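You operate a simulated robot arm through the tools that you are given. There is no shell and no other tool. Be economical: measure what you need, move in short steps, check, and stop when the job is done.

You are at the controls of a simulated robot arm. One attempt, no reset.

TASK
Bend the 2.0 picket end over and stand it in the green tray.
Fine: wire size knob on its size; swing the lever back. Set down upright: what you pick out.

The check looks at the end state, three seconds after you hand in, the way a careful person would. Anything else that was tipped, shoved, dropped, spilled or broken makes it a failure.

THE ROBOT
A 5-joint arm with a two-finger parallel gripper, fixed in place. Base frame: the origin is at the foot of the arm, x ahead of it, y to its left, z up; the work surface is at about z = 0. Readings come in m, rad, newtons and seconds.
With the tool pointing down near the work surface it reaches from about 0.26 to 0.68 m from the base axis. Its first joint turns from -1.152 to 1.152 rad. The tool tilts only in the upright plane through the base axis and itself; it spins freely about its own axis. Payload 2.9 kg.
Tool frame: the origin (TCP) lies between the finger pads and is the grasp point; the fingertips stand 0.03 m ahead of it; z points along the fingers, y is the line along which they close. The gripper opens to 0.11 m. The fingers are 0.02 m wide and 0.01 m thick; the gripper's body (0.048 by 0.112 m) begins 0.055 m behind the TCP.
Orientation is that of the tool frame in the base frame, as a unit quaternion [x, y, z, w]. With the fingers straight down and closing along the base's y, the tool's x points along the base's -x, its y along +y and its z along -z.

THE INTERFACE
- The arm moves only by the tool nudge_tool. Its argument "plan" is a list of rows, each a list of 3 entries, a list of its own where there are three numbers: the shift along the base's x, y, z in units of 500 mm (1.0 is 500 mm), then the turn, a rotation vector about the base's x, y, z in units of 180 degrees (1.0 is 180 degrees), then the opening in per cent of the stroke, from 0 (shut) to 100 (fully open). In form: [[[dx, dy, dz], [ax, ay, az], hand], ...]. A call has 1 to 12 rows; each row is the pose to reach, as a shift and turn from the pose commanded when the call began. A call with a number of a shift or a turn outside -1 to 1 is refused whole. Rows are played at 5 a second. More than 0.05 m and 0.15 rad between two rows, or a gripper value outside its range, and nothing of the call is played. Where a pose cannot be reached the arm comes as near as it can. A force on the tool above 60 N (or 10 N above the force at the start of the call, whichever is more), or a blocked arm, ends the call early, and 0.2 s more pass. The fingers move at their own pace (about 0.108 m/s each) and stop on an object; they squeeze with about 38 N. The grip force told is the motor's: it shows also when the fingers shut on nothing. Time passes only in rows, and 0.2 s behind the last, so rows that repeat a pose let the fingers close. It gives the time, the measured TCP pose, the force on the tool (base axes), the opening and the grip force at its end, in the units of the frame above (readings bear some noise), with the torque about the TCP (base axes, N m) and any sound that the robot's microphone picked up.
- Cameras (640 x 400 px; columns grow to the right, rows downward): "scene" is fixed at [0.0273, -0.4476, 0.5958]; the picture's right is [0.83, -0.56, 0.00], its down [-0.36, -0.53, -0.76] and it looks along [0.43, 0.63, -0.64] (base axes); focal length 350 px, centre (320, 200). "wrist" rides on the gripper at [0.072, 0.017, -0.103] in the tool frame; the picture's right is [-0.23, 0.97, 0.00], its down [-0.76, -0.18, -0.62] and it looks along [-0.61, -0.14, 0.78] (tool axes); focal length 222 px, centre (320, 200). There is no depth. A picture from a camera that has moved, and an enlarged one, comes with that camera's place and axes in the base frame and with its lens.
- capture(camera): a new picture of that camera. The clock stands still meanwhile.
- zoom(camera, box): a new picture of the part [left, top, right, bottom] of that camera's present view, enlarged. The clock stands still meanwhile.
- job_done(): hands the job in; it is judged then, once.

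Go step by step. Nothing tells you positions but the pictures and the camera data: compare them with the known pose of the tool, close in by small moves and look again before you grip or let go. The budget is 120 turns and 84 pictures, counting those below and the enlarged ones. Unless the task says otherwise, let go and move clear before handing in, and close with one line.

The tools are called after "Emit:" by a JSON object that holds its "op" and its "data". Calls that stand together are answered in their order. nudge_tool: Moves the arm, as the interface text tells. Its arguments: {"type":"object","properties":{"plan":{"type":"array","items":{"type":"array"}}},"required":["plan"]} The other tools are called the same way: capture (camera) takes a picture; zoom (camera, box) takes an enlarged picture of a part of a camera's view; job_done () hands the job in.

At the start:

```text
t: 0.0
position: [0.4173, -0.0681, 0.2868]
tool_rot: [0.0, 1.0, 0.0, 0.0]
force: [-0.1, -0.1, -0.3]
wrist_torque: [-0.02, 0.01, -0.02]
opening: 0.11
gripper_force: 0.0
```

scene: 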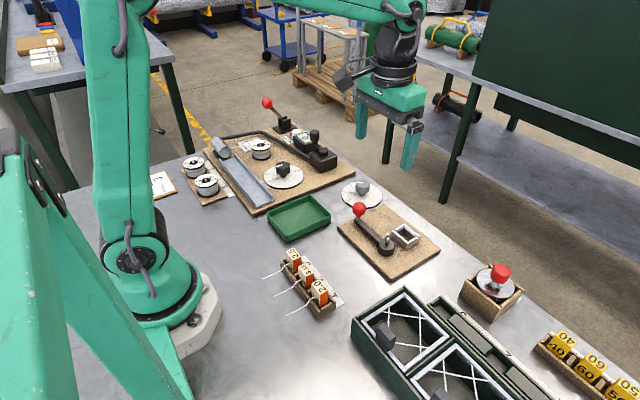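
wrist: 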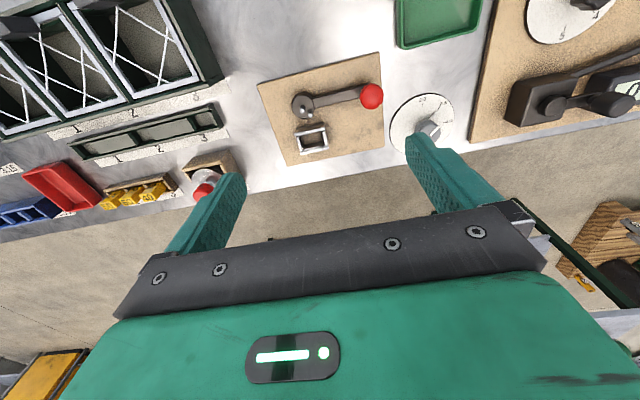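

I see a bench with a rack of three wire-ended orange parts, a lever board, dials and a green tray. I'll enlarge parts of the view to read the labels.

Emit:
{"op": "zoom", "data": {"camera": "scene", "box": [250, 230, 370, 330]}}

Emit:
{"op": "zoom", "data": {"camera": "scene", "box": [330, 170, 450, 280]}}

Emit:
{"op": "zoom", "data": {"camera": "scene", "box": [170, 90, 350, 220]}}

Emit:
{"op": "zoom", "data": {"camera": "wrist", "box": [240, 40, 480, 190]}}

```text
4.00 times, centred on (310, 280) of scene
camera zoom: at [0.0273, -0.4476, 0.5958], right [0.83, -0.56, 0.0], down [-0.36, -0.53, -0.76], along [0.43, 0.63, -0.64], focal length 1398 px, centre (360, -120)
```

zoom: 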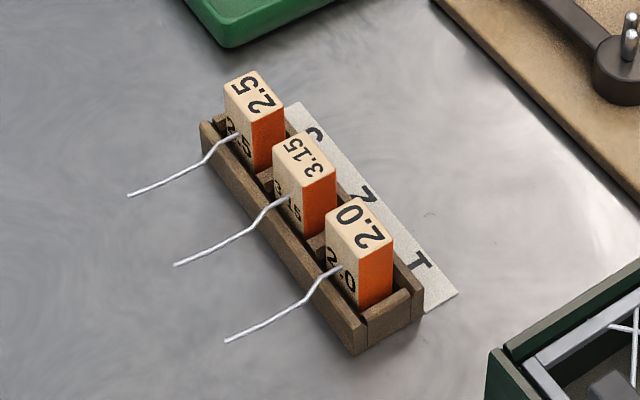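

```text
3.64 times, centred on (390, 225) of scene
camera zoom: at [0.0273, -0.4476, 0.5958], right [0.83, -0.56, 0.0], down [-0.36, -0.53, -0.76], along [0.43, 0.63, -0.64], focal length 1271 px, centre (66, 109)
```

zoom: 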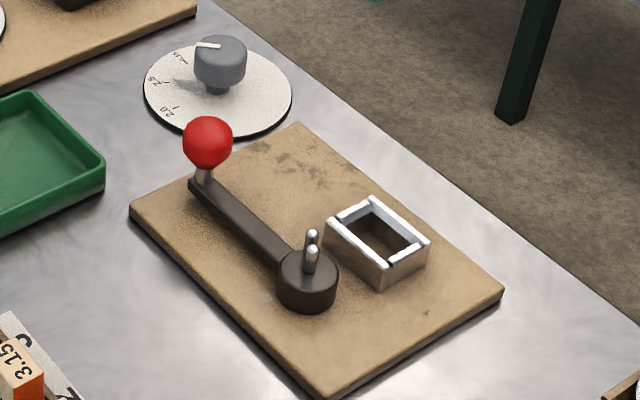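

```text
3.08 times, centred on (260, 155) of scene
camera zoom: at [0.0273, -0.4476, 0.5958], right [0.83, -0.56, 0.0], down [-0.36, -0.53, -0.76], along [0.43, 0.63, -0.64], focal length 1075 px, centre (505, 338)
```

zoom: 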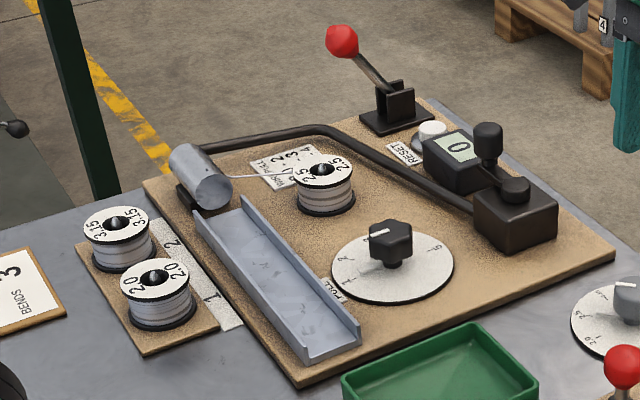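

```text
2.67 times, centred on (360, 115) of wrist
camera zoom: at [0.3444, -0.0508, 0.3907], right [0.23, 0.97, 0.0], down [0.76, -0.18, 0.62], along [0.61, -0.14, -0.78], focal length 592 px, centre (213, 427)
```

zoom: 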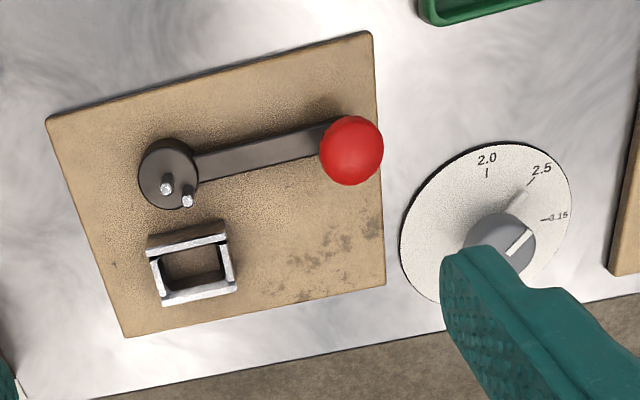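

The 2.0 block sits in the rack at about (0.25, -0.12), with its wire pointing toward -x. The bender seat is near (0.50, -0.10), the hub near (0.437, -0.104), the lever ball near (0.436, 0), the knob near (0.52, 0.08) and the tray near (0.34, 0.10). I'll move closer to look at the dial and bender.

Emit:
{"op": "nudge_tool", "data": {"plan": [[[0.022, 0.045, -0.058], [0, 0, 0], 60], [[0.044, 0.09, -0.116], [0, 0, 0], 30], [[0.065, 0.136, -0.174], [0, 0, 0], 0], [[0.065, 0.136, -0.174], [0, 0, 0], 0], [[0.065, 0.136, -0.174], [0, 0, 0], 0]]}}

Emit:
{"op": "capture", "data": {"camera": "wrist"}}

Emit:
{"op": "zoom", "data": {"camera": "scene", "box": [345, 195, 435, 270]}}

```text
t: 1.2
position: [0.4482, -0.0005, 0.2016]
tool_rot: [0.0, 1.0, 0.0, 0.0]
force: [-0.6, 0.0, 0.3]
wrist_torque: [0.01, 0.01, -0.02]
opening: 0.0
gripper_force: 37.4
```

```text
77 pictures are left
camera wrist: at [0.3759, 0.0174, 0.3045], right [0.23, 0.97, 0.0], down [0.76, -0.18, 0.62], along [0.61, -0.14, -0.78], focal length 222 px, centre (320, 200)
```

wrist: 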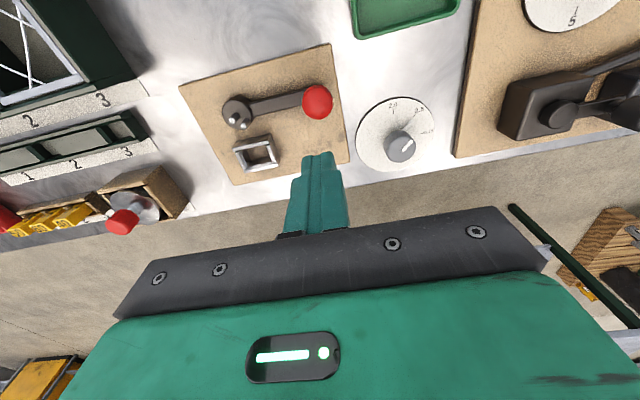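

```text
5.33 times, centred on (390, 232) of scene
camera zoom: at [0.0273, -0.4476, 0.5958], right [0.83, -0.56, 0.0], down [-0.36, -0.53, -0.76], along [0.43, 0.63, -0.64], focal length 1864 px, centre (-53, 27)
```

zoom: 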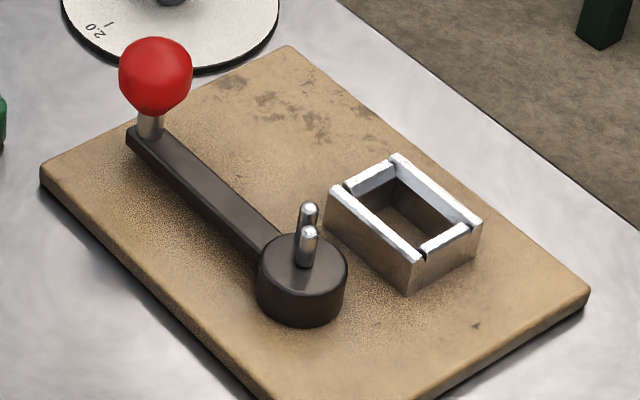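

Emit:
{"op": "zoom", "data": {"camera": "wrist", "box": [180, 80, 300, 180]}}

Emit:
{"op": "zoom", "data": {"camera": "wrist", "box": [340, 85, 450, 180]}}

```text
4.00 times, centred on (240, 130) of wrist
camera zoom: at [0.3759, 0.0174, 0.3045], right [0.23, 0.97, 0.0], down [0.76, -0.18, 0.62], along [0.61, -0.14, -0.78], focal length 888 px, centre (640, 480)
```

zoom: 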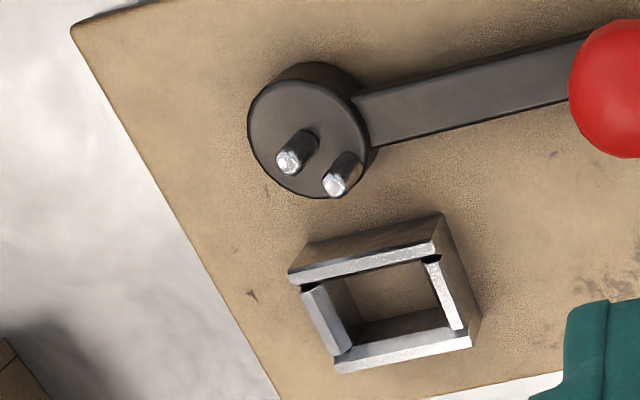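

```text
4.21 times, centred on (395, 132) of wrist
camera zoom: at [0.3759, 0.0174, 0.3045], right [0.23, 0.97, 0.0], down [0.76, -0.18, 0.62], along [0.61, -0.14, -0.78], focal length 935 px, centre (4, 484)
```

zoom: 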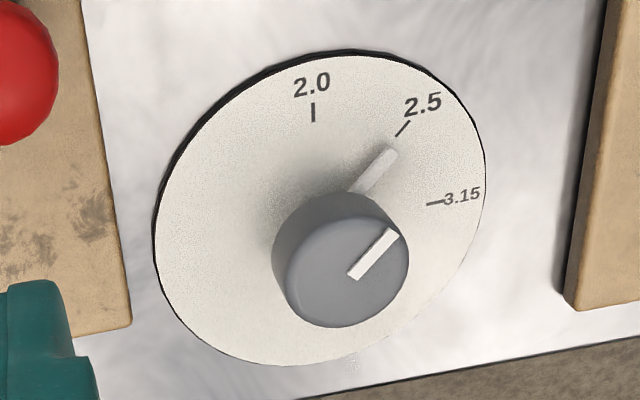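

The pointer is on 2.5 and the 2.0 tick is about 53° counter-clockwise from it. I'll hover over the knob with the fingers open and check the centring.

Emit:
{"op": "nudge_tool", "data": {"plan": [[[0.036, 0.046, -0.02], [0, 0, 0], 30], [[0.072, 0.091, -0.06], [0, 0, 0], 70], [[0.108, 0.137, -0.11], [0, 0, 0], 70], [[0.144, 0.182, -0.16], [0, 0, 0], 70], [[0.144, 0.182, -0.16], [0, 0, 0], 70]]}}

Emit:
{"op": "capture", "data": {"camera": "wrist"}}

Emit:
{"op": "zoom", "data": {"camera": "scene", "box": [320, 130, 440, 230]}}

```text
t: 2.4
position: [0.5216, 0.0914, 0.1199]
tool_rot: [0.0, 1.0, 0.0, 0.001]
force: [-0.2, -0.5, 0.0]
wrist_torque: [-0.01, 0.04, 0.01]
opening: 0.0769
gripper_force: 0.0
```

```text
73 pictures are left
camera wrist: at [0.448, 0.1088, 0.224], right [0.23, 0.97, 0.0], down [0.76, -0.18, 0.62], along [0.61, -0.14, -0.78], focal length 222 px, centre (320, 200)
```

wrist: 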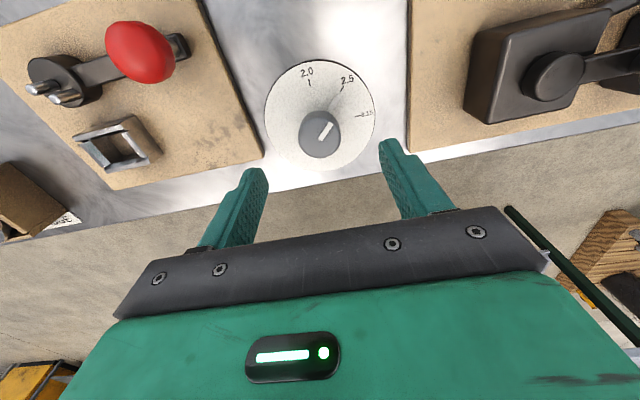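

```text
4.00 times, centred on (380, 180) of scene
camera zoom: at [0.0273, -0.4476, 0.5958], right [0.83, -0.56, 0.0], down [-0.36, -0.53, -0.76], along [0.43, 0.63, -0.64], focal length 1398 px, centre (80, 280)
```

zoom: 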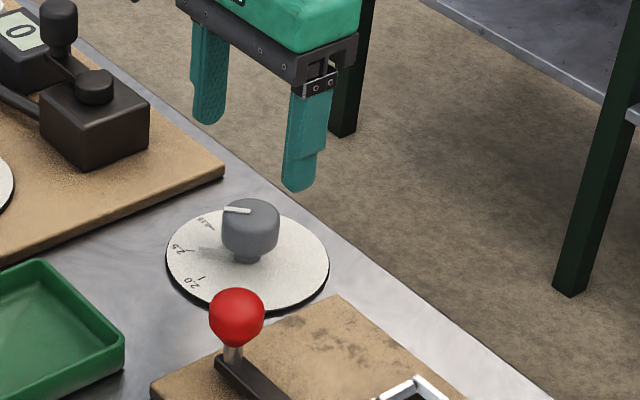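

The tool axis lines up with the knob. I'll descend around it and close.

Emit:
{"op": "nudge_tool", "data": {"plan": [[[0, 0, -0.07], [0, 0, 0], 70], [[0, 0, -0.14], [0, 0, 0], 70], [[0, 0, -0.144], [0, 0, 0], 70], [[0, 0, -0.144], [0, 0, 0], 30], [[0, 0, -0.144], [0, 0, 0], 0], [[0, 0, -0.144], [0, 0, 0], 0]]}}

Emit:
{"op": "zoom", "data": {"camera": "scene", "box": [320, 130, 440, 230]}}

```text
t: 3.8
position: [0.5205, 0.0909, 0.0454]
tool_rot: [0.001, 1.0, 0.0, 0.0]
force: [4.4, -21.8, -1.9]
wrist_torque: [-0.54, 0.11, -0.12]
opening: 0.037
gripper_force: 45.1
```

```text
4.00 times, centred on (380, 180) of scene
camera zoom: at [0.0273, -0.4476, 0.5958], right [0.83, -0.56, 0.0], down [-0.36, -0.53, -0.76], along [0.43, 0.63, -0.64], focal length 1398 px, centre (80, 280)
```

zoom: 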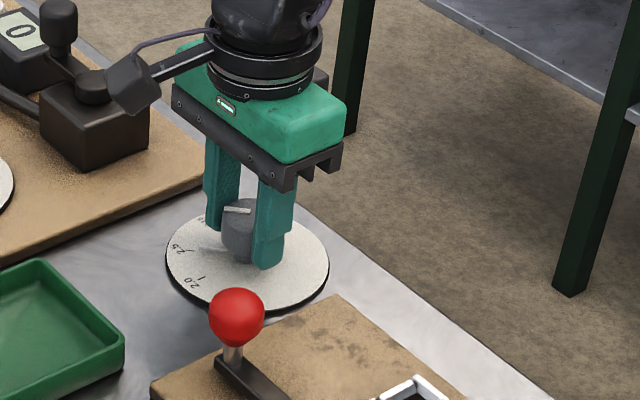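

Gripped, with a side load that means the knob centre is slightly toward -y. I'll shift 2 mm to relieve it, then turn about +53°.

Emit:
{"op": "nudge_tool", "data": {"plan": [[[0, -0.003, 0], [0, 0, 0], 0], [[0, -0.004, 0], [0, 0, 0.042], 0], [[0, -0.004, 0], [0, 0, 0.084], 0], [[0, -0.004, 0], [0, 0, 0.126], 0], [[0, -0.004, 0], [0, 0, 0.168], 0], [[0, -0.004, 0], [0, 0, 0.21], 0], [[0, -0.004, 0], [0, 0, 0.252], 0], [[0, -0.004, 0], [0, 0, 0.292], 0], [[0, -0.004, 0], [0, 0, 0.292], 0]]}}

Emit:
{"op": "zoom", "data": {"camera": "scene", "box": [320, 130, 440, 230]}}

Emit:
{"op": "zoom", "data": {"camera": "wrist", "box": [240, 60, 400, 200]}}

```text
t: 5.8
position: [0.5224, 0.0864, 0.0465]
tool_rot: [-0.443, 0.897, -0.001, 0.002]
force: [20.3, -23.6, -24.6]
wrist_torque: [-0.43, -0.44, -0.5]
opening: 0.0373
gripper_force: 45.3
```

```text
4.00 times, centred on (380, 180) of scene
camera zoom: at [0.0275, -0.4476, 0.5958], right [0.83, -0.56, 0.0], down [-0.36, -0.53, -0.76], along [0.43, 0.63, -0.64], focal length 1398 px, centre (80, 280)
```

zoom: 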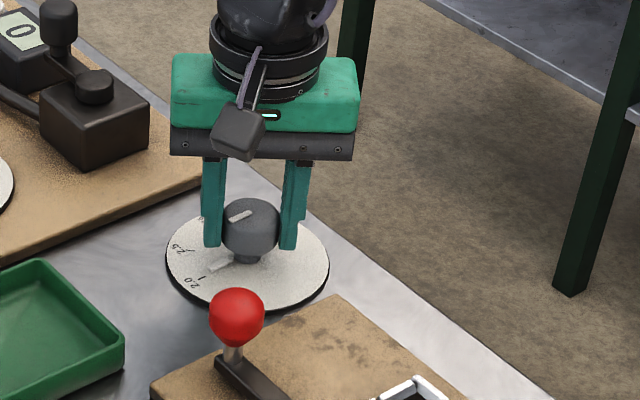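

```text
2.86 times, centred on (320, 130) of wrist
camera zoom: at [0.465, 0.0412, 0.151], right [-0.63, 0.77, 0.0], down [0.6, 0.5, 0.63], along [0.49, 0.4, -0.78], focal length 635 px, centre (320, 400)
```

zoom: 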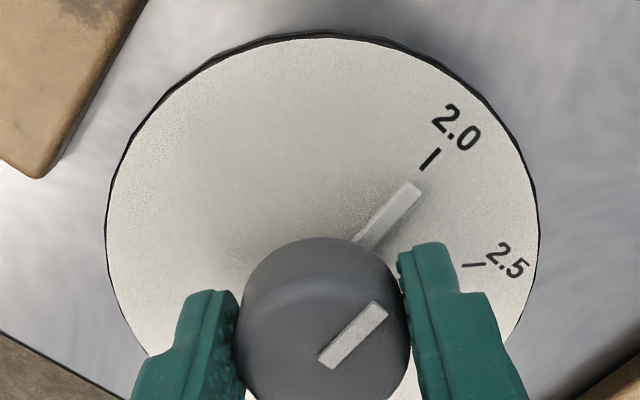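

The pointer is within a couple of degrees of 2.0. I'll release first and look at it unloaded.

Emit:
{"op": "nudge_tool", "data": {"plan": [[[0, 0, 0], [0, 0, 0.008], 0], [[0, 0, 0], [0, 0, 0.008], 0], [[0, 0, 0], [0, 0, 0.008], 70], [[0, 0, 0], [0, 0, 0.008], 70], [[0, 0, 0.06], [0, 0, 0.008], 70], [[0, 0, 0.12], [0, 0, 0.008], 70]]}}

Emit:
{"op": "zoom", "data": {"camera": "wrist", "box": [240, 60, 400, 160]}}

```text
t: 7.2
position: [0.5223, 0.0909, 0.1058]
tool_rot: [-0.454, 0.891, 0.0, 0.0]
force: [-0.2, 1.0, 0.5]
wrist_torque: [-0.01, 0.0, 0.02]
opening: 0.0771
gripper_force: 0.1
```

```text
4.00 times, centred on (320, 110) of wrist
camera zoom: at [0.4665, 0.0424, 0.2106], right [-0.65, 0.76, 0.0], down [0.59, 0.51, 0.62], along [0.47, 0.41, -0.78], focal length 888 px, centre (320, 560)
```

zoom: 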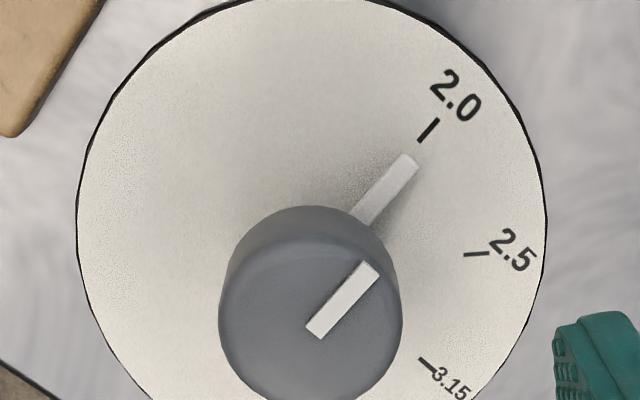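

The pointer is on 2.0. Next I'll unwind the spin and go look at the rack from above.

Emit:
{"op": "nudge_tool", "data": {"plan": [[[0, 0, 0.09], [0, 0, 0], 70], [[0, 0, 0.19], [0, 0, 0], 70], [[-0.063, -0.0525, 0.19], [0, 0, -0.0375], 70], [[-0.126, -0.105, 0.19], [0, 0, -0.075], 70], [[-0.189, -0.1575, 0.19], [0, 0, -0.1125], 70], [[-0.252, -0.21, 0.19], [0, 0, -0.15], 70], [[-0.315, -0.2625, 0.19], [0, 0, -0.1875], 70], [[-0.378, -0.315, 0.19], [0, 0, -0.225], 70], [[-0.441, -0.3675, 0.19], [0, 0, -0.2625], 70], [[-0.504, -0.42, 0.19], [0, 0, -0.3], 70], [[-0.504, -0.42, 0.19], [0, 0, -0.3], 70]]}}

Emit:
{"op": "capture", "data": {"camera": "wrist"}}

Emit:
{"op": "zoom", "data": {"camera": "scene", "box": [340, 160, 410, 215]}}

```text
t: 9.6
position: [0.2687, -0.1196, 0.2026]
tool_rot: [0.001, 1.0, 0.0, 0.0]
force: [0.8, 0.0, 0.6]
wrist_torque: [0.01, 0.03, 0.0]
opening: 0.0773
gripper_force: 0.0
```

```text
67 pictures are left
camera wrist: at [0.1965, -0.102, 0.3064], right [0.23, 0.97, 0.0], down [0.76, -0.18, 0.62], along [0.61, -0.14, -0.78], focal length 222 px, centre (320, 200)
```

wrist: 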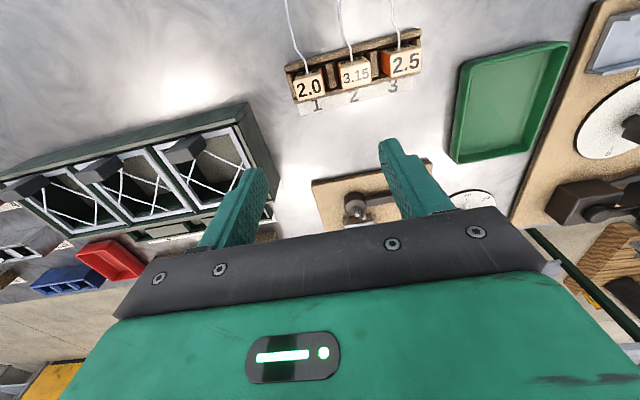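

```text
7.27 times, centred on (375, 188) of scene
camera zoom: at [0.0273, -0.4476, 0.5958], right [0.83, -0.56, 0.0], down [-0.36, -0.53, -0.76], along [0.43, 0.63, -0.64], focal length 2542 px, centre (-80, 291)
```

zoom: 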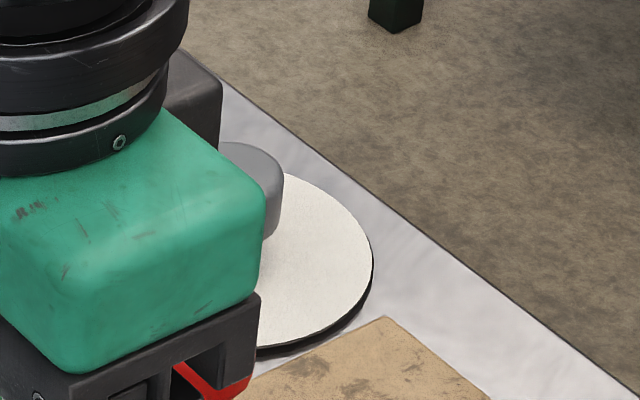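

Emit:
{"op": "zoom", "data": {"camera": "wrist", "box": [270, 20, 430, 120]}}

```text
4.00 times, centred on (350, 70) of wrist
camera zoom: at [0.1965, -0.102, 0.3064], right [0.23, 0.97, 0.0], down [0.76, -0.18, 0.62], along [0.61, -0.14, -0.78], focal length 888 px, centre (200, 720)
```

zoom: 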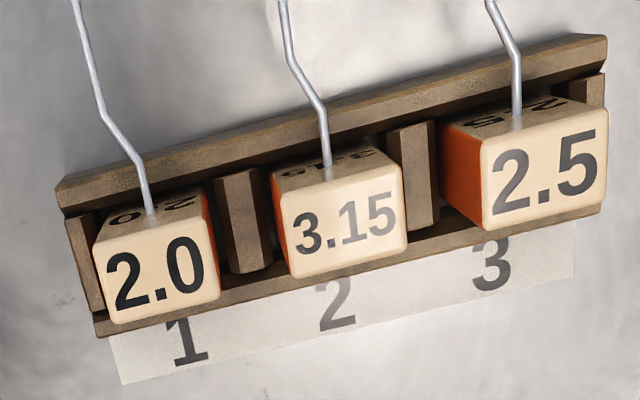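

Emit:
{"op": "zoom", "data": {"camera": "scene", "box": [275, 245, 345, 325]}}

```text
5.00 times, centred on (310, 285) of scene
camera zoom: at [0.0273, -0.4476, 0.5958], right [0.83, -0.56, 0.0], down [-0.36, -0.53, -0.76], along [0.43, 0.63, -0.64], focal length 1748 px, centre (370, -225)
```

zoom: 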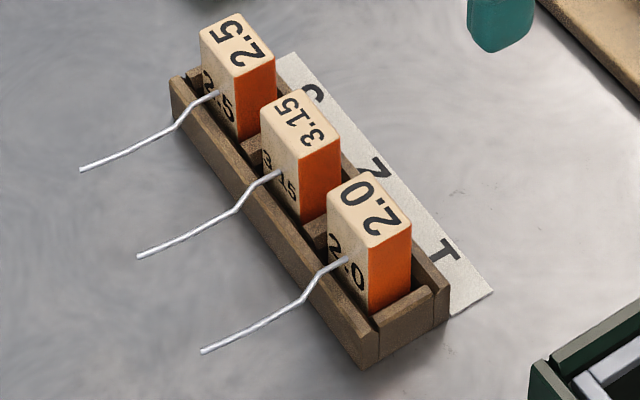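

The 2.0 block's top is near (0.246, -0.124, ~0.05), about 3 cm wide, with a gap of about 18 mm to its neighbour. I'll hover low above it with a narrow opening and check the alignment.

Emit:
{"op": "nudge_tool", "data": {"plan": [[[-0.023, -0.005, -0.06], [0, 0, 0], 50], [[-0.046, -0.0094, -0.12], [0, 0, 0], 36], [[-0.046, -0.0094, -0.185], [0, 0, 0], 36], [[-0.046, -0.0094, -0.185], [0, 0, 0], 36]]}}

Emit:
{"op": "zoom", "data": {"camera": "wrist", "box": [240, 60, 440, 200]}}

Emit:
{"op": "zoom", "data": {"camera": "scene", "box": [265, 225, 365, 325]}}

```text
t: 10.6
position: [0.2476, -0.1271, 0.1086]
tool_rot: [0.0, 1.0, 0.0, -0.001]
force: [-1.3, -0.7, 0.2]
wrist_torque: [0.0, 0.01, 0.01]
opening: 0.0396
gripper_force: 0.1
```

```text
2.86 times, centred on (340, 130) of wrist
camera zoom: at [0.1754, -0.1084, 0.213], right [0.23, 0.97, 0.0], down [0.76, -0.18, 0.62], along [0.61, -0.14, -0.78], focal length 635 px, centre (263, 400)
```

zoom: 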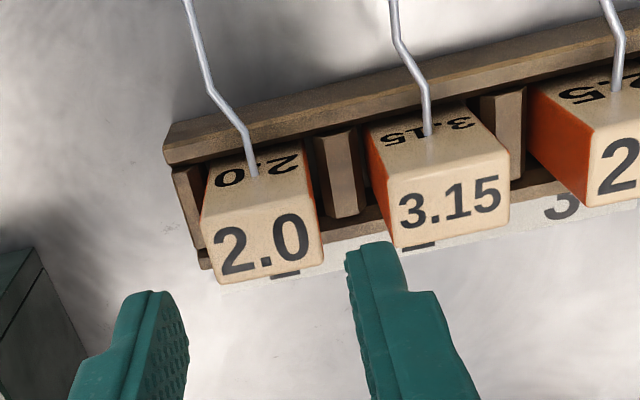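

```text
4.00 times, centred on (315, 275) of scene
camera zoom: at [0.0273, -0.4476, 0.5958], right [0.83, -0.56, 0.0], down [-0.36, -0.53, -0.76], along [0.43, 0.63, -0.64], focal length 1398 px, centre (340, -100)
```

zoom: 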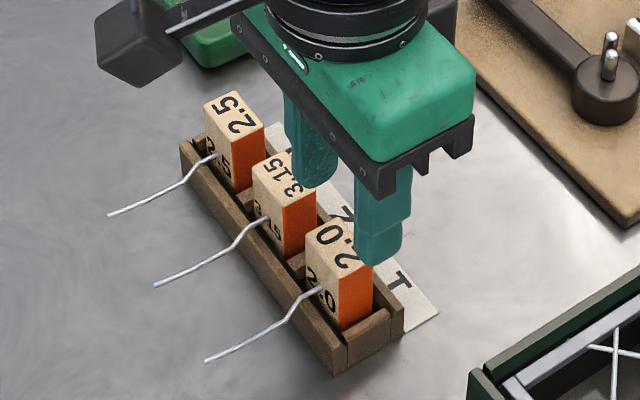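

It's well centred. Descending straight down to a shallow grip above the rack dividers, then looking again.

Emit:
{"op": "nudge_tool", "data": {"plan": [[[0, 0, -0.04], [0, 0, 0], 36], [[0, 0, -0.07], [0, 0, 0], 36], [[0, 0, -0.092], [0, 0, 0], 36], [[0, 0, -0.092], [0, 0, 0], 36]]}}

Emit:
{"op": "zoom", "data": {"camera": "wrist", "box": [240, 100, 400, 220]}}

Emit:
{"op": "zoom", "data": {"camera": "scene", "box": [265, 245, 345, 325]}}

```text
t: 11.6
position: [0.2474, -0.1256, 0.0644]
tool_rot: [0.0, 1.0, 0.0, 0.0]
force: [0.2, 0.7, 0.3]
wrist_torque: [0.02, -0.03, 0.0]
opening: 0.0397
gripper_force: 0.1
```

```text
3.33 times, centred on (320, 160) of wrist
camera zoom: at [0.1743, -0.108, 0.1685], right [0.23, 0.97, 0.0], down [0.76, -0.18, 0.62], along [0.61, -0.14, -0.78], focal length 740 px, centre (320, 333)
```

zoom: 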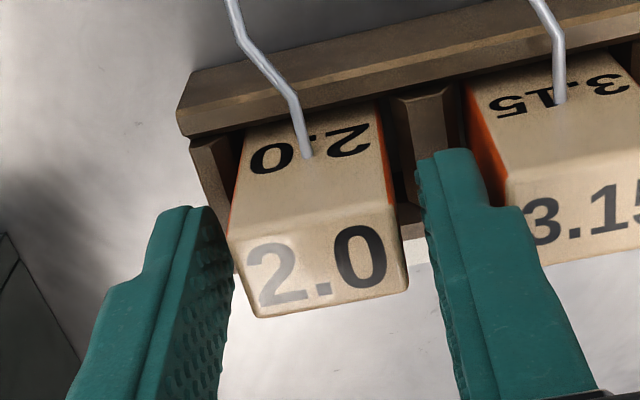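

```text
5.00 times, centred on (305, 285) of scene
camera zoom: at [0.0273, -0.4476, 0.5958], right [0.83, -0.56, 0.0], down [-0.36, -0.53, -0.76], along [0.43, 0.63, -0.64], focal length 1748 px, centre (395, -225)
```

zoom: 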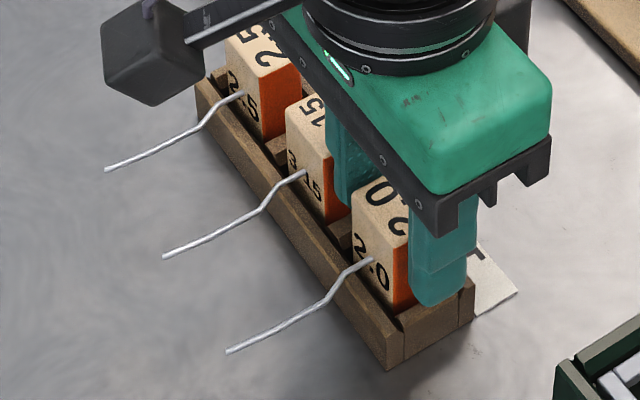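

Fingers straddle the block cleanly. I'll go 4 mm lower, close, and lift slightly.

Emit:
{"op": "nudge_tool", "data": {"plan": [[[0.003, 0, -0.008], [0, 0, 0], 36], [[0.003, 0, -0.008], [0, 0, 0], 20], [[0.003, 0, -0.008], [0, 0, 0], 0], [[0.003, 0, -0.008], [0, 0, 0], 0], [[0.003, 0, -0.008], [0, 0, 0], 0]]}}

Emit:
{"op": "zoom", "data": {"camera": "wrist", "box": [240, 100, 400, 220]}}

```text
t: 12.8
position: [0.2491, -0.1257, 0.0599]
tool_rot: [0.0, 1.0, 0.0, 0.0]
force: [0.1, -0.1, 0.3]
wrist_torque: [-0.01, 0.0, -0.03]
opening: 0.0291
gripper_force: 37.4
```

```text
3.33 times, centred on (320, 160) of wrist
camera zoom: at [0.1759, -0.1085, 0.1645], right [0.23, 0.97, 0.0], down [0.76, -0.18, 0.62], along [0.61, -0.14, -0.78], focal length 740 px, centre (320, 333)
```

zoom: 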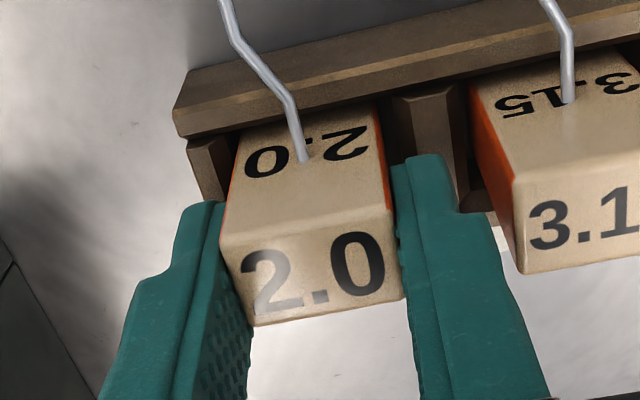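

Gripped at 29 mm. I'll lift straight up and carry it high to a point above the bender seat.

Emit:
{"op": "nudge_tool", "data": {"plan": [[[0, 0, 0.03], [0, 0, 0], 0], [[0, 0, 0.09], [0, 0, 0], 0], [[0, 0, 0.17], [0, 0, 0], 0], [[0, 0, 0.25], [0, 0, 0], 0], [[0.08, 0.01, 0.25], [0, 0, 0], 0], [[0.165, 0.02, 0.25], [0, 0, 0], 0], [[0.25, 0.03, 0.25], [0, 0, 0], 0], [[0.335, 0.04, 0.25], [0, 0, 0], 0], [[0.42, 0.05, 0.25], [0, 0, 0], 0], [[0.49, 0.055, 0.23], [0, 0, 0], 0], [[0.49, 0.055, 0.18], [0, 0, 0], 0], [[0.49, 0.055, 0.18], [0, 0, 0], 0]]}}

Emit:
{"op": "capture", "data": {"camera": "wrist"}}

Emit:
{"op": "capture", "data": {"camera": "scene"}}

```text
t: 15.4
position: [0.4912, -0.0995, 0.1497]
tool_rot: [0.0, 1.0, 0.0, 0.0]
force: [0.2, 0.3, -0.5]
wrist_torque: [0.03, -0.02, 0.04]
opening: 0.029
gripper_force: 37.8
```

```text
58 pictures are left
camera wrist: at [0.419, -0.0813, 0.2537], right [0.23, 0.97, 0.0], down [0.76, -0.18, 0.62], along [0.61, -0.14, -0.78], focal length 222 px, centre (320, 200)
```

wrist: 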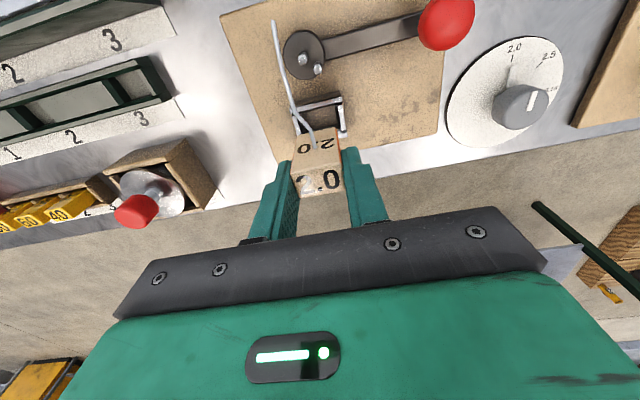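

```text
57 pictures are left
```

scene: 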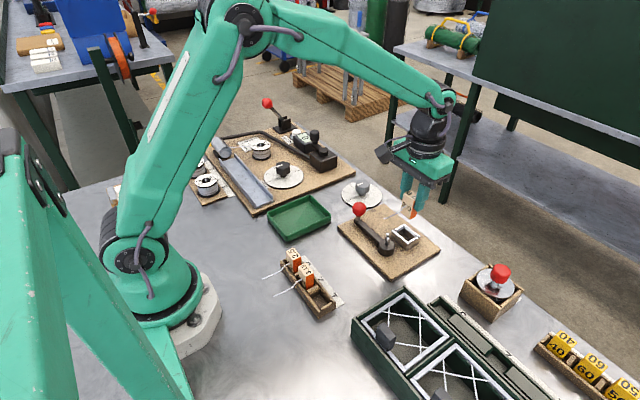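

Emit:
{"op": "zoom", "data": {"camera": "wrist", "box": [240, 10, 400, 210]}}

Emit:
{"op": "zoom", "data": {"camera": "scene", "box": [340, 170, 450, 280]}}

```text
2.00 times, centred on (320, 110) of wrist
camera zoom: at [0.419, -0.0813, 0.2537], right [0.23, 0.97, 0.0], down [0.76, -0.18, 0.62], along [0.61, -0.14, -0.78], focal length 444 px, centre (320, 380)
```

zoom: 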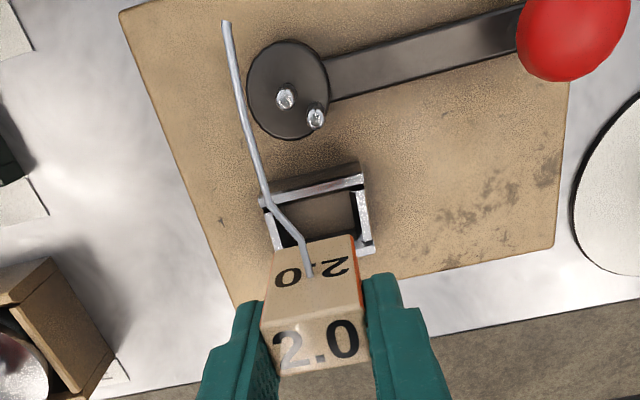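

```text
3.64 times, centred on (395, 225) of scene
camera zoom: at [0.0273, -0.4476, 0.5958], right [0.83, -0.56, 0.0], down [-0.36, -0.53, -0.76], along [0.43, 0.63, -0.64], focal length 1271 px, centre (47, 109)
```

zoom: 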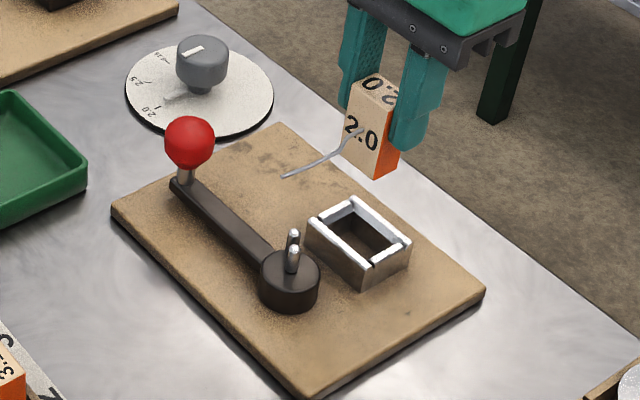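

The block is over the seat and the tail of its wire runs about 5 mm to the -y side of its centre. I'll enlarge the view to align block, seat and pins.

Emit:
{"op": "zoom", "data": {"camera": "wrist", "box": [260, 80, 380, 205]}}

Emit:
{"op": "zoom", "data": {"camera": "scene", "box": [375, 215, 425, 255]}}

```text
3.20 times, centred on (320, 142) of wrist
camera zoom: at [0.419, -0.0813, 0.2537], right [0.23, 0.97, 0.0], down [0.76, -0.18, 0.62], along [0.61, -0.14, -0.78], focal length 711 px, centre (320, 384)
```

zoom: 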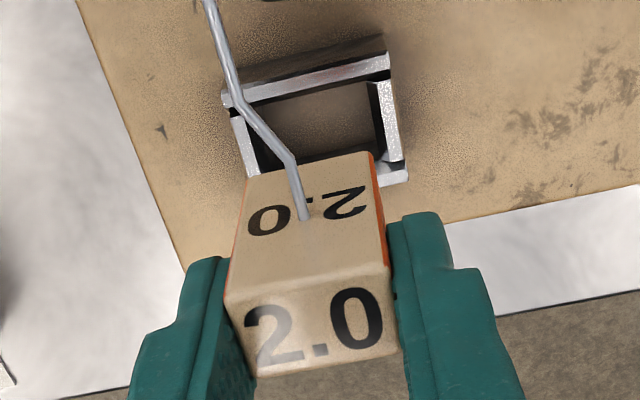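

```text
10.00 times, centred on (400, 235) of scene
camera zoom: at [0.0273, -0.4476, 0.5958], right [0.83, -0.56, 0.0], down [-0.36, -0.53, -0.76], along [0.43, 0.63, -0.64], focal length 3495 px, centre (-480, -150)
```

zoom: 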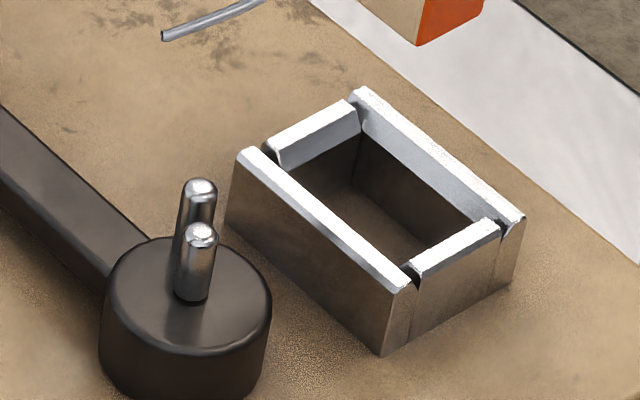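

Target is about TCP (0.4957, -0.099). I'll descend to just above the seat and check.

Emit:
{"op": "nudge_tool", "data": {"plan": [[[0.009, 0.001, -0.04], [0, 0, 0], 0], [[0.009, 0.001, -0.08], [0, 0, 0], 0], [[0.009, 0.001, -0.104], [0, 0, 0], 0], [[0.009, 0.001, -0.104], [0, 0, 0], 0]]}}

Emit:
{"op": "zoom", "data": {"camera": "wrist", "box": [230, 20, 390, 200]}}

Emit:
{"op": "zoom", "data": {"camera": "scene", "box": [365, 190, 435, 260]}}

```text
t: 16.4
position: [0.4955, -0.0978, 0.0973]
tool_rot: [0.0, 1.0, 0.0, 0.001]
force: [0.8, 0.2, -0.3]
wrist_torque: [0.0, 0.02, 0.0]
opening: 0.0293
gripper_force: 37.9
```

```text
2.22 times, centred on (310, 110) of wrist
camera zoom: at [0.4232, -0.0804, 0.2014], right [0.23, 0.97, 0.0], down [0.76, -0.18, 0.62], along [0.61, -0.14, -0.78], focal length 494 px, centre (342, 400)
```

zoom: 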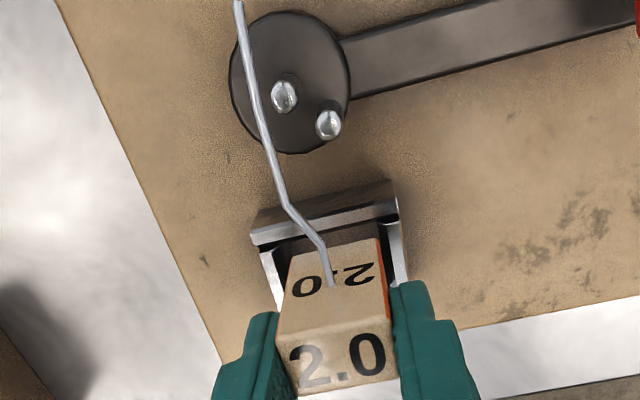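

```text
5.71 times, centred on (400, 225) of scene
camera zoom: at [0.0273, -0.4476, 0.5958], right [0.83, -0.56, 0.0], down [-0.36, -0.53, -0.76], along [0.43, 0.63, -0.64], focal length 1997 px, centre (-137, 57)
```

zoom: 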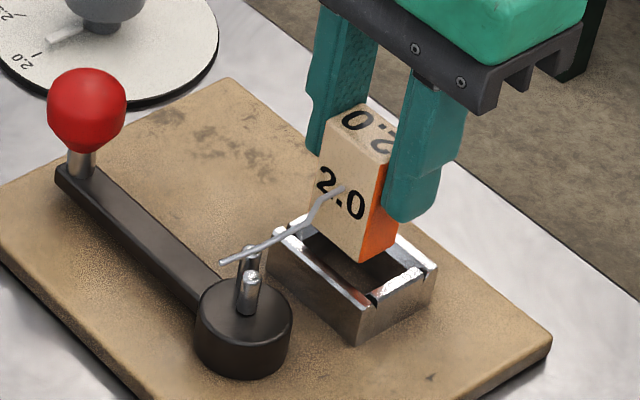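

The wire heads to just beside the centre pin on the -y side. I'll lower in small steps, watching the force.

Emit:
{"op": "nudge_tool", "data": {"plan": [[[0.001, -0.0025, -0.015], [0, 0, 0], 0], [[0.001, -0.0025, -0.03], [0, 0, 0], 0], [[0.001, -0.0025, -0.04], [0, 0, 0], 0], [[0.001, -0.0025, -0.04], [0, 0, 0], 0]]}}

Emit:
{"op": "zoom", "data": {"camera": "wrist", "box": [230, 20, 390, 200]}}

Emit:
{"op": "zoom", "data": {"camera": "scene", "box": [365, 200, 435, 260]}}

```text
t: 17.4
position: [0.4972, -0.1, 0.0784]
tool_rot: [0.0, 1.0, 0.001, -0.001]
force: [-0.3, -0.6, -0.9]
wrist_torque: [-0.01, 0.02, -0.01]
opening: 0.0292
gripper_force: 38.0
```

```text
2.22 times, centred on (310, 110) of wrist
camera zoom: at [0.4248, -0.0825, 0.1814], right [0.23, 0.97, 0.0], down [0.76, -0.18, 0.62], along [0.61, -0.14, -0.78], focal length 494 px, centre (342, 400)
```

zoom: 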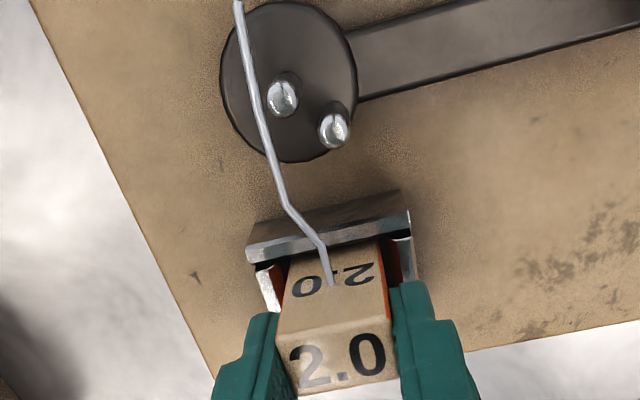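

```text
6.67 times, centred on (400, 230) of scene
camera zoom: at [0.0273, -0.4476, 0.5958], right [0.83, -0.56, 0.0], down [-0.36, -0.53, -0.76], along [0.43, 0.63, -0.64], focal length 2330 px, centre (-213, 0)
```

zoom: 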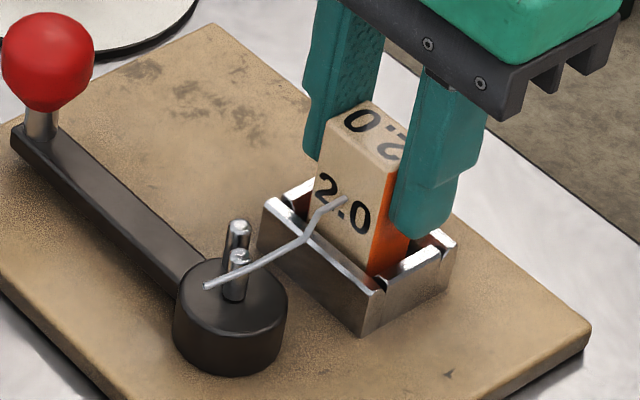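

It's entering cleanly. Lowering further until contact.

Emit:
{"op": "nudge_tool", "data": {"plan": [[[0, 0, -0.008], [0, 0, 0], 0], [[0, 0, -0.014], [0, 0, 0], 0], [[0, 0, -0.02], [0, 0, 0], 0], [[0, 0, -0.024], [0, 0, 0], 0]]}}

Emit:
{"op": "zoom", "data": {"camera": "scene", "box": [365, 200, 435, 260]}}

```text
t: 18.4
position: [0.4986, -0.1008, 0.0679]
tool_rot: [0.0, 1.0, -0.001, 0.0]
force: [-7.8, 1.0, 22.6]
wrist_torque: [0.02, 0.5, 0.01]
opening: 0.0291
gripper_force: 38.3
```

```text
6.67 times, centred on (400, 230) of scene
camera zoom: at [0.0271, -0.4476, 0.5958], right [0.83, -0.56, 0.0], down [-0.36, -0.53, -0.76], along [0.43, 0.63, -0.64], focal length 2330 px, centre (-213, 0)
```

zoom: 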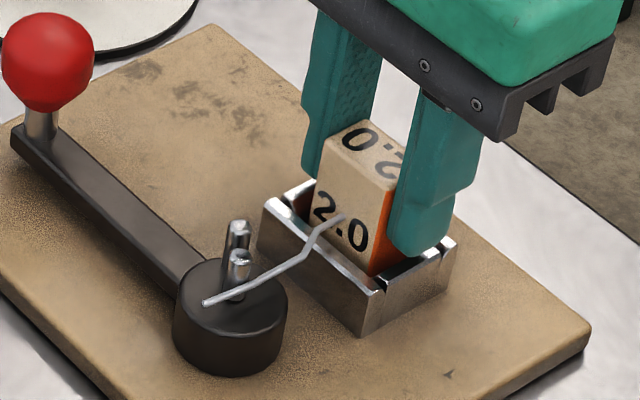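

Contact at about the expected seated height, with a little side force in x. I'll ease back 1.5 mm in x and see whether it settles further.

Emit:
{"op": "nudge_tool", "data": {"plan": [[[-0.003, 0, -0.02], [0, 0, 0], 0], [[-0.005, 0, -0.024], [0, 0, 0], 0], [[-0.005, 0, -0.026], [0, 0, 0], 0]]}}

Emit:
{"op": "zoom", "data": {"camera": "wrist", "box": [230, 20, 390, 200]}}

```text
t: 18.9
position: [0.5011, -0.0991, 0.0628]
tool_rot: [0.0, 1.0, -0.001, 0.007]
force: [-2.0, 3.0, 6.3]
wrist_torque: [0.28, 0.15, 0.02]
opening: 0.0292
gripper_force: 38.0
stopped in row 2: the force on the tool passed its limit at 67 N (the readings are from after the stop); the commanded pose is now the measured one
```

```text
2.22 times, centred on (310, 110) of wrist
camera zoom: at [0.426, -0.0812, 0.1673], right [0.23, 0.97, 0.0], down [0.75, -0.17, 0.63], along [0.62, -0.14, -0.77], focal length 494 px, centre (342, 400)
```

zoom: 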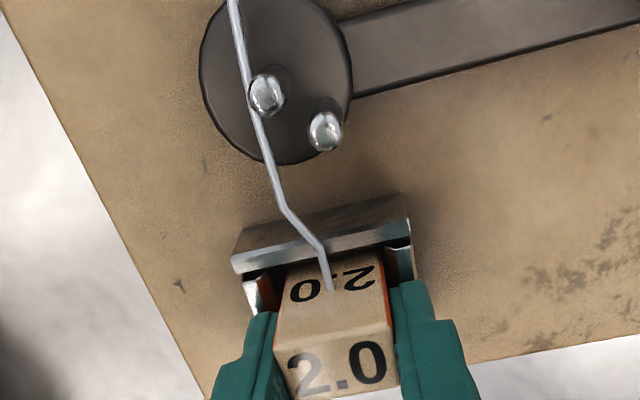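

The wire now lies snug against the -y side of the centre pin, with the block seated. I'll release, rise and inspect.

Emit:
{"op": "nudge_tool", "data": {"plan": [[[0, 0, 0.002], [0, 0, 0], 15], [[0, 0, 0.004], [0, 0, 0], 40], [[0, 0, 0.004], [0, 0, 0], 40], [[0, 0, 0.06], [0, 0, 0], 40], [[0, 0, 0.15], [0, 0, 0], 40], [[-0.02, 0, 0.2], [0, 0, 0], 40], [[-0.04, 0, 0.2], [0, 0, 0], 40]]}}

Emit:
{"op": "zoom", "data": {"camera": "wrist", "box": [230, 20, 390, 200]}}

Emit:
{"op": "zoom", "data": {"camera": "scene", "box": [365, 200, 435, 260]}}

```text
t: 20.5
position: [0.4799, -0.099, 0.1645]
tool_rot: [-0.001, 1.0, 0.0, 0.006]
force: [0.3, -0.1, -0.8]
wrist_torque: [0.02, 0.01, 0.02]
opening: 0.0442
gripper_force: 0.1
```

```text
2.22 times, centred on (310, 110) of wrist
camera zoom: at [0.4052, -0.0807, 0.2668], right [0.23, 0.97, 0.0], down [0.75, -0.18, 0.63], along [0.62, -0.14, -0.77], focal length 494 px, centre (342, 400)
```

zoom: 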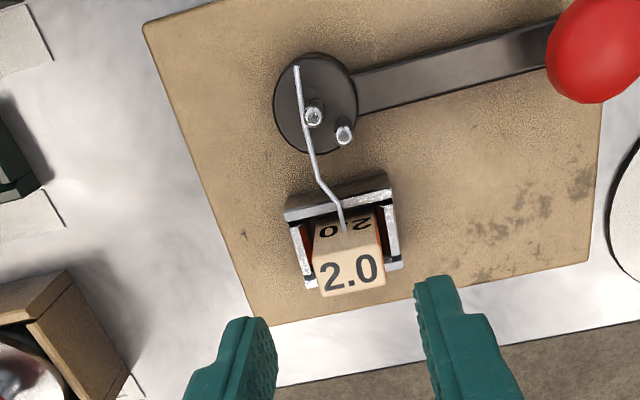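

```text
6.67 times, centred on (400, 230) of scene
camera zoom: at [0.0273, -0.4476, 0.5958], right [0.83, -0.56, 0.0], down [-0.36, -0.53, -0.76], along [0.43, 0.63, -0.64], focal length 2330 px, centre (-213, 0)
```

zoom: 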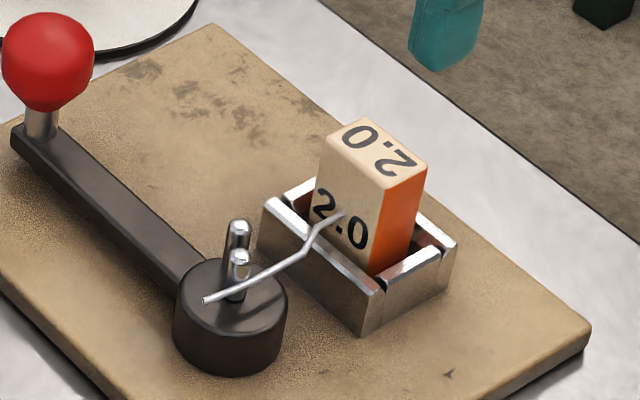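

Emit:
{"op": "zoom", "data": {"camera": "wrist", "box": [285, 40, 345, 120]}}

Emit:
{"op": "zoom", "data": {"camera": "scene", "box": [380, 220, 420, 250]}}

```text
5.00 times, centred on (315, 80) of wrist
camera zoom: at [0.4052, -0.0807, 0.2668], right [0.23, 0.97, 0.0], down [0.75, -0.18, 0.63], along [0.62, -0.14, -0.77], focal length 1111 px, centre (345, 800)
```

zoom: 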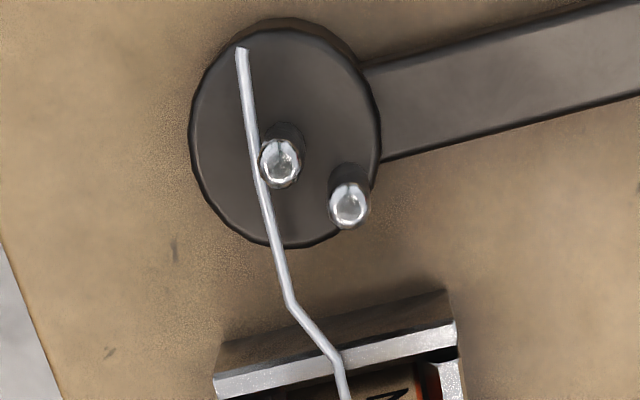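

```text
13.33 times, centred on (400, 235) of scene
camera zoom: at [0.0273, -0.4476, 0.5958], right [0.83, -0.56, 0.0], down [-0.36, -0.53, -0.76], along [0.43, 0.63, -0.64], focal length 4660 px, centre (-747, -267)
```

zoom: 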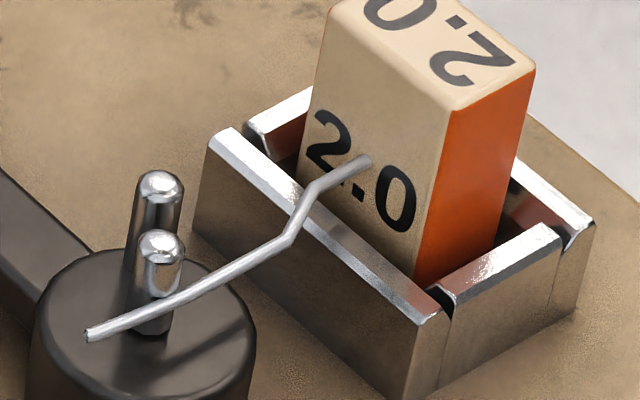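

The block is seated, with the wire between the centre pin and -y. Next I'll go over the lever ball at about (0.437, -0.005, 0.073) with the fingers turned to straddle it tangentially, to move the lever gently counter-clockwise.

Emit:
{"op": "nudge_tool", "data": {"plan": [[[-0.008, 0.017, 0], [0, 0, -0.045], 50], [[-0.016, 0.034, 0], [0, 0, -0.09], 50], [[-0.024, 0.051, 0], [0, 0, -0.135], 50], [[-0.032, 0.068, 0], [0, 0, -0.18], 50], [[-0.04, 0.085, 0], [0, 0, -0.225], 50], [[-0.048, 0.102, 0], [0, 0, -0.27], 50], [[-0.056, 0.119, 0], [0, 0, -0.315], 50], [[-0.064, 0.136, 0], [0, 0, -0.36], 50], [[-0.072, 0.153, -0.01], [0, 0, -0.405], 50], [[-0.08, 0.17, -0.02], [0, 0, -0.45], 50], [[-0.086, 0.187, -0.03], [0, 0, -0.495], 50], [[-0.086, 0.187, -0.03], [0, 0, -0.5], 50]]}}

Emit:
{"op": "capture", "data": {"camera": "wrist"}}

Emit:
{"op": "zoom", "data": {"camera": "scene", "box": [320, 150, 440, 270]}}

```text
t: 23.1
position: [0.4382, -0.0057, 0.1485]
tool_rot: [0.707, 0.708, -0.001, -0.001]
force: [-0.4, 0.2, -0.1]
wrist_torque: [0.0, -0.01, 0.03]
opening: 0.0548
gripper_force: 0.0
```

```text
42 pictures are left
camera wrist: at [0.4543, 0.0677, 0.252], right [0.97, -0.23, 0.0], down [-0.18, -0.76, 0.62], along [-0.14, -0.61, -0.78], focal length 222 px, centre (320, 200)
```

wrist: 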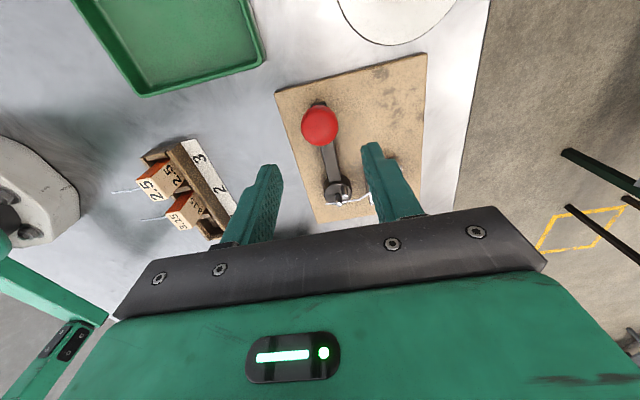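

```text
3.33 times, centred on (380, 210) of scene
camera zoom: at [0.0273, -0.4476, 0.5958], right [0.83, -0.56, 0.0], down [-0.36, -0.53, -0.76], along [0.43, 0.63, -0.64], focal length 1165 px, centre (120, 167)
```

zoom: 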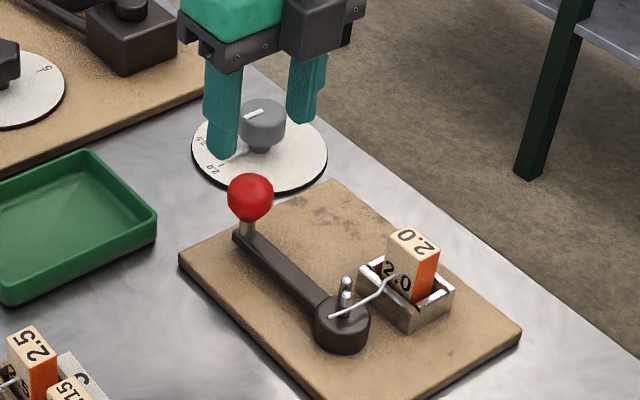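

The ball is at about (0.438, -0.001, 0.067). I'll descend around it and close to a loose cage.

Emit:
{"op": "nudge_tool", "data": {"plan": [[[0, 0.009, -0.05], [0, 0, 0], 50], [[0, 0.009, -0.1], [0, 0, 0], 50], [[0, 0.009, -0.15], [0, 0, 0], 50], [[0, 0.009, -0.153], [0, 0, 0], 32], [[0, 0.009, -0.153], [0, 0, 0], 32]]}}

Emit:
{"op": "zoom", "data": {"camera": "scene", "box": [320, 150, 440, 270]}}

Emit:
{"op": "zoom", "data": {"camera": "wrist", "box": [250, 90, 410, 230]}}

```text
t: 24.3
position: [0.4361, -0.0025, 0.0722]
tool_rot: [0.707, 0.708, 0.0, -0.001]
force: [-0.9, -0.5, 0.4]
wrist_torque: [0.01, -0.01, 0.03]
opening: 0.0355
gripper_force: 0.1
```

```text
3.33 times, centred on (380, 210) of scene
camera zoom: at [0.0273, -0.4476, 0.5958], right [0.83, -0.56, 0.0], down [-0.36, -0.53, -0.76], along [0.43, 0.63, -0.64], focal length 1165 px, centre (120, 167)
```

zoom: 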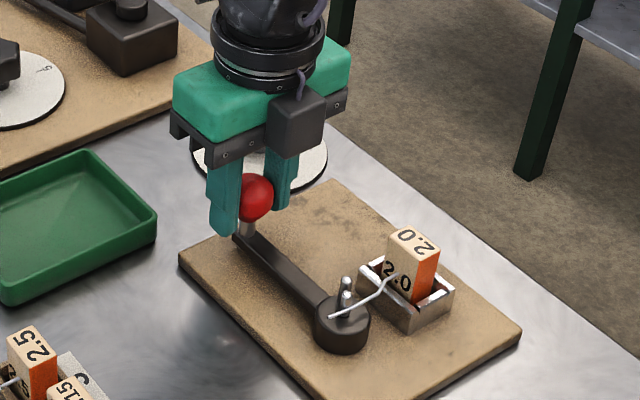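

```text
2.86 times, centred on (330, 160) of wrist
camera zoom: at [0.4542, 0.0715, 0.1765], right [0.97, -0.23, 0.0], down [-0.18, -0.76, 0.62], along [-0.14, -0.61, -0.78], focal length 635 px, centre (291, 314)
```

zoom: 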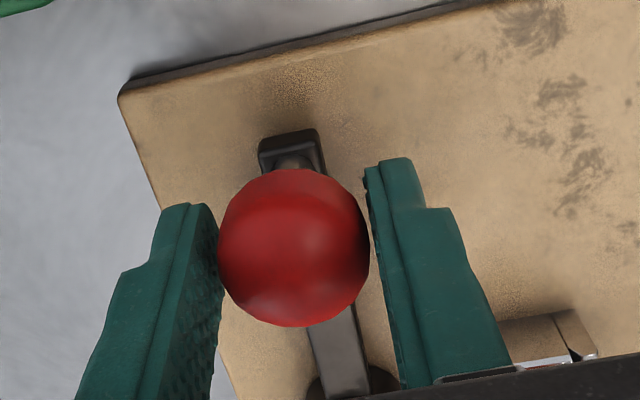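

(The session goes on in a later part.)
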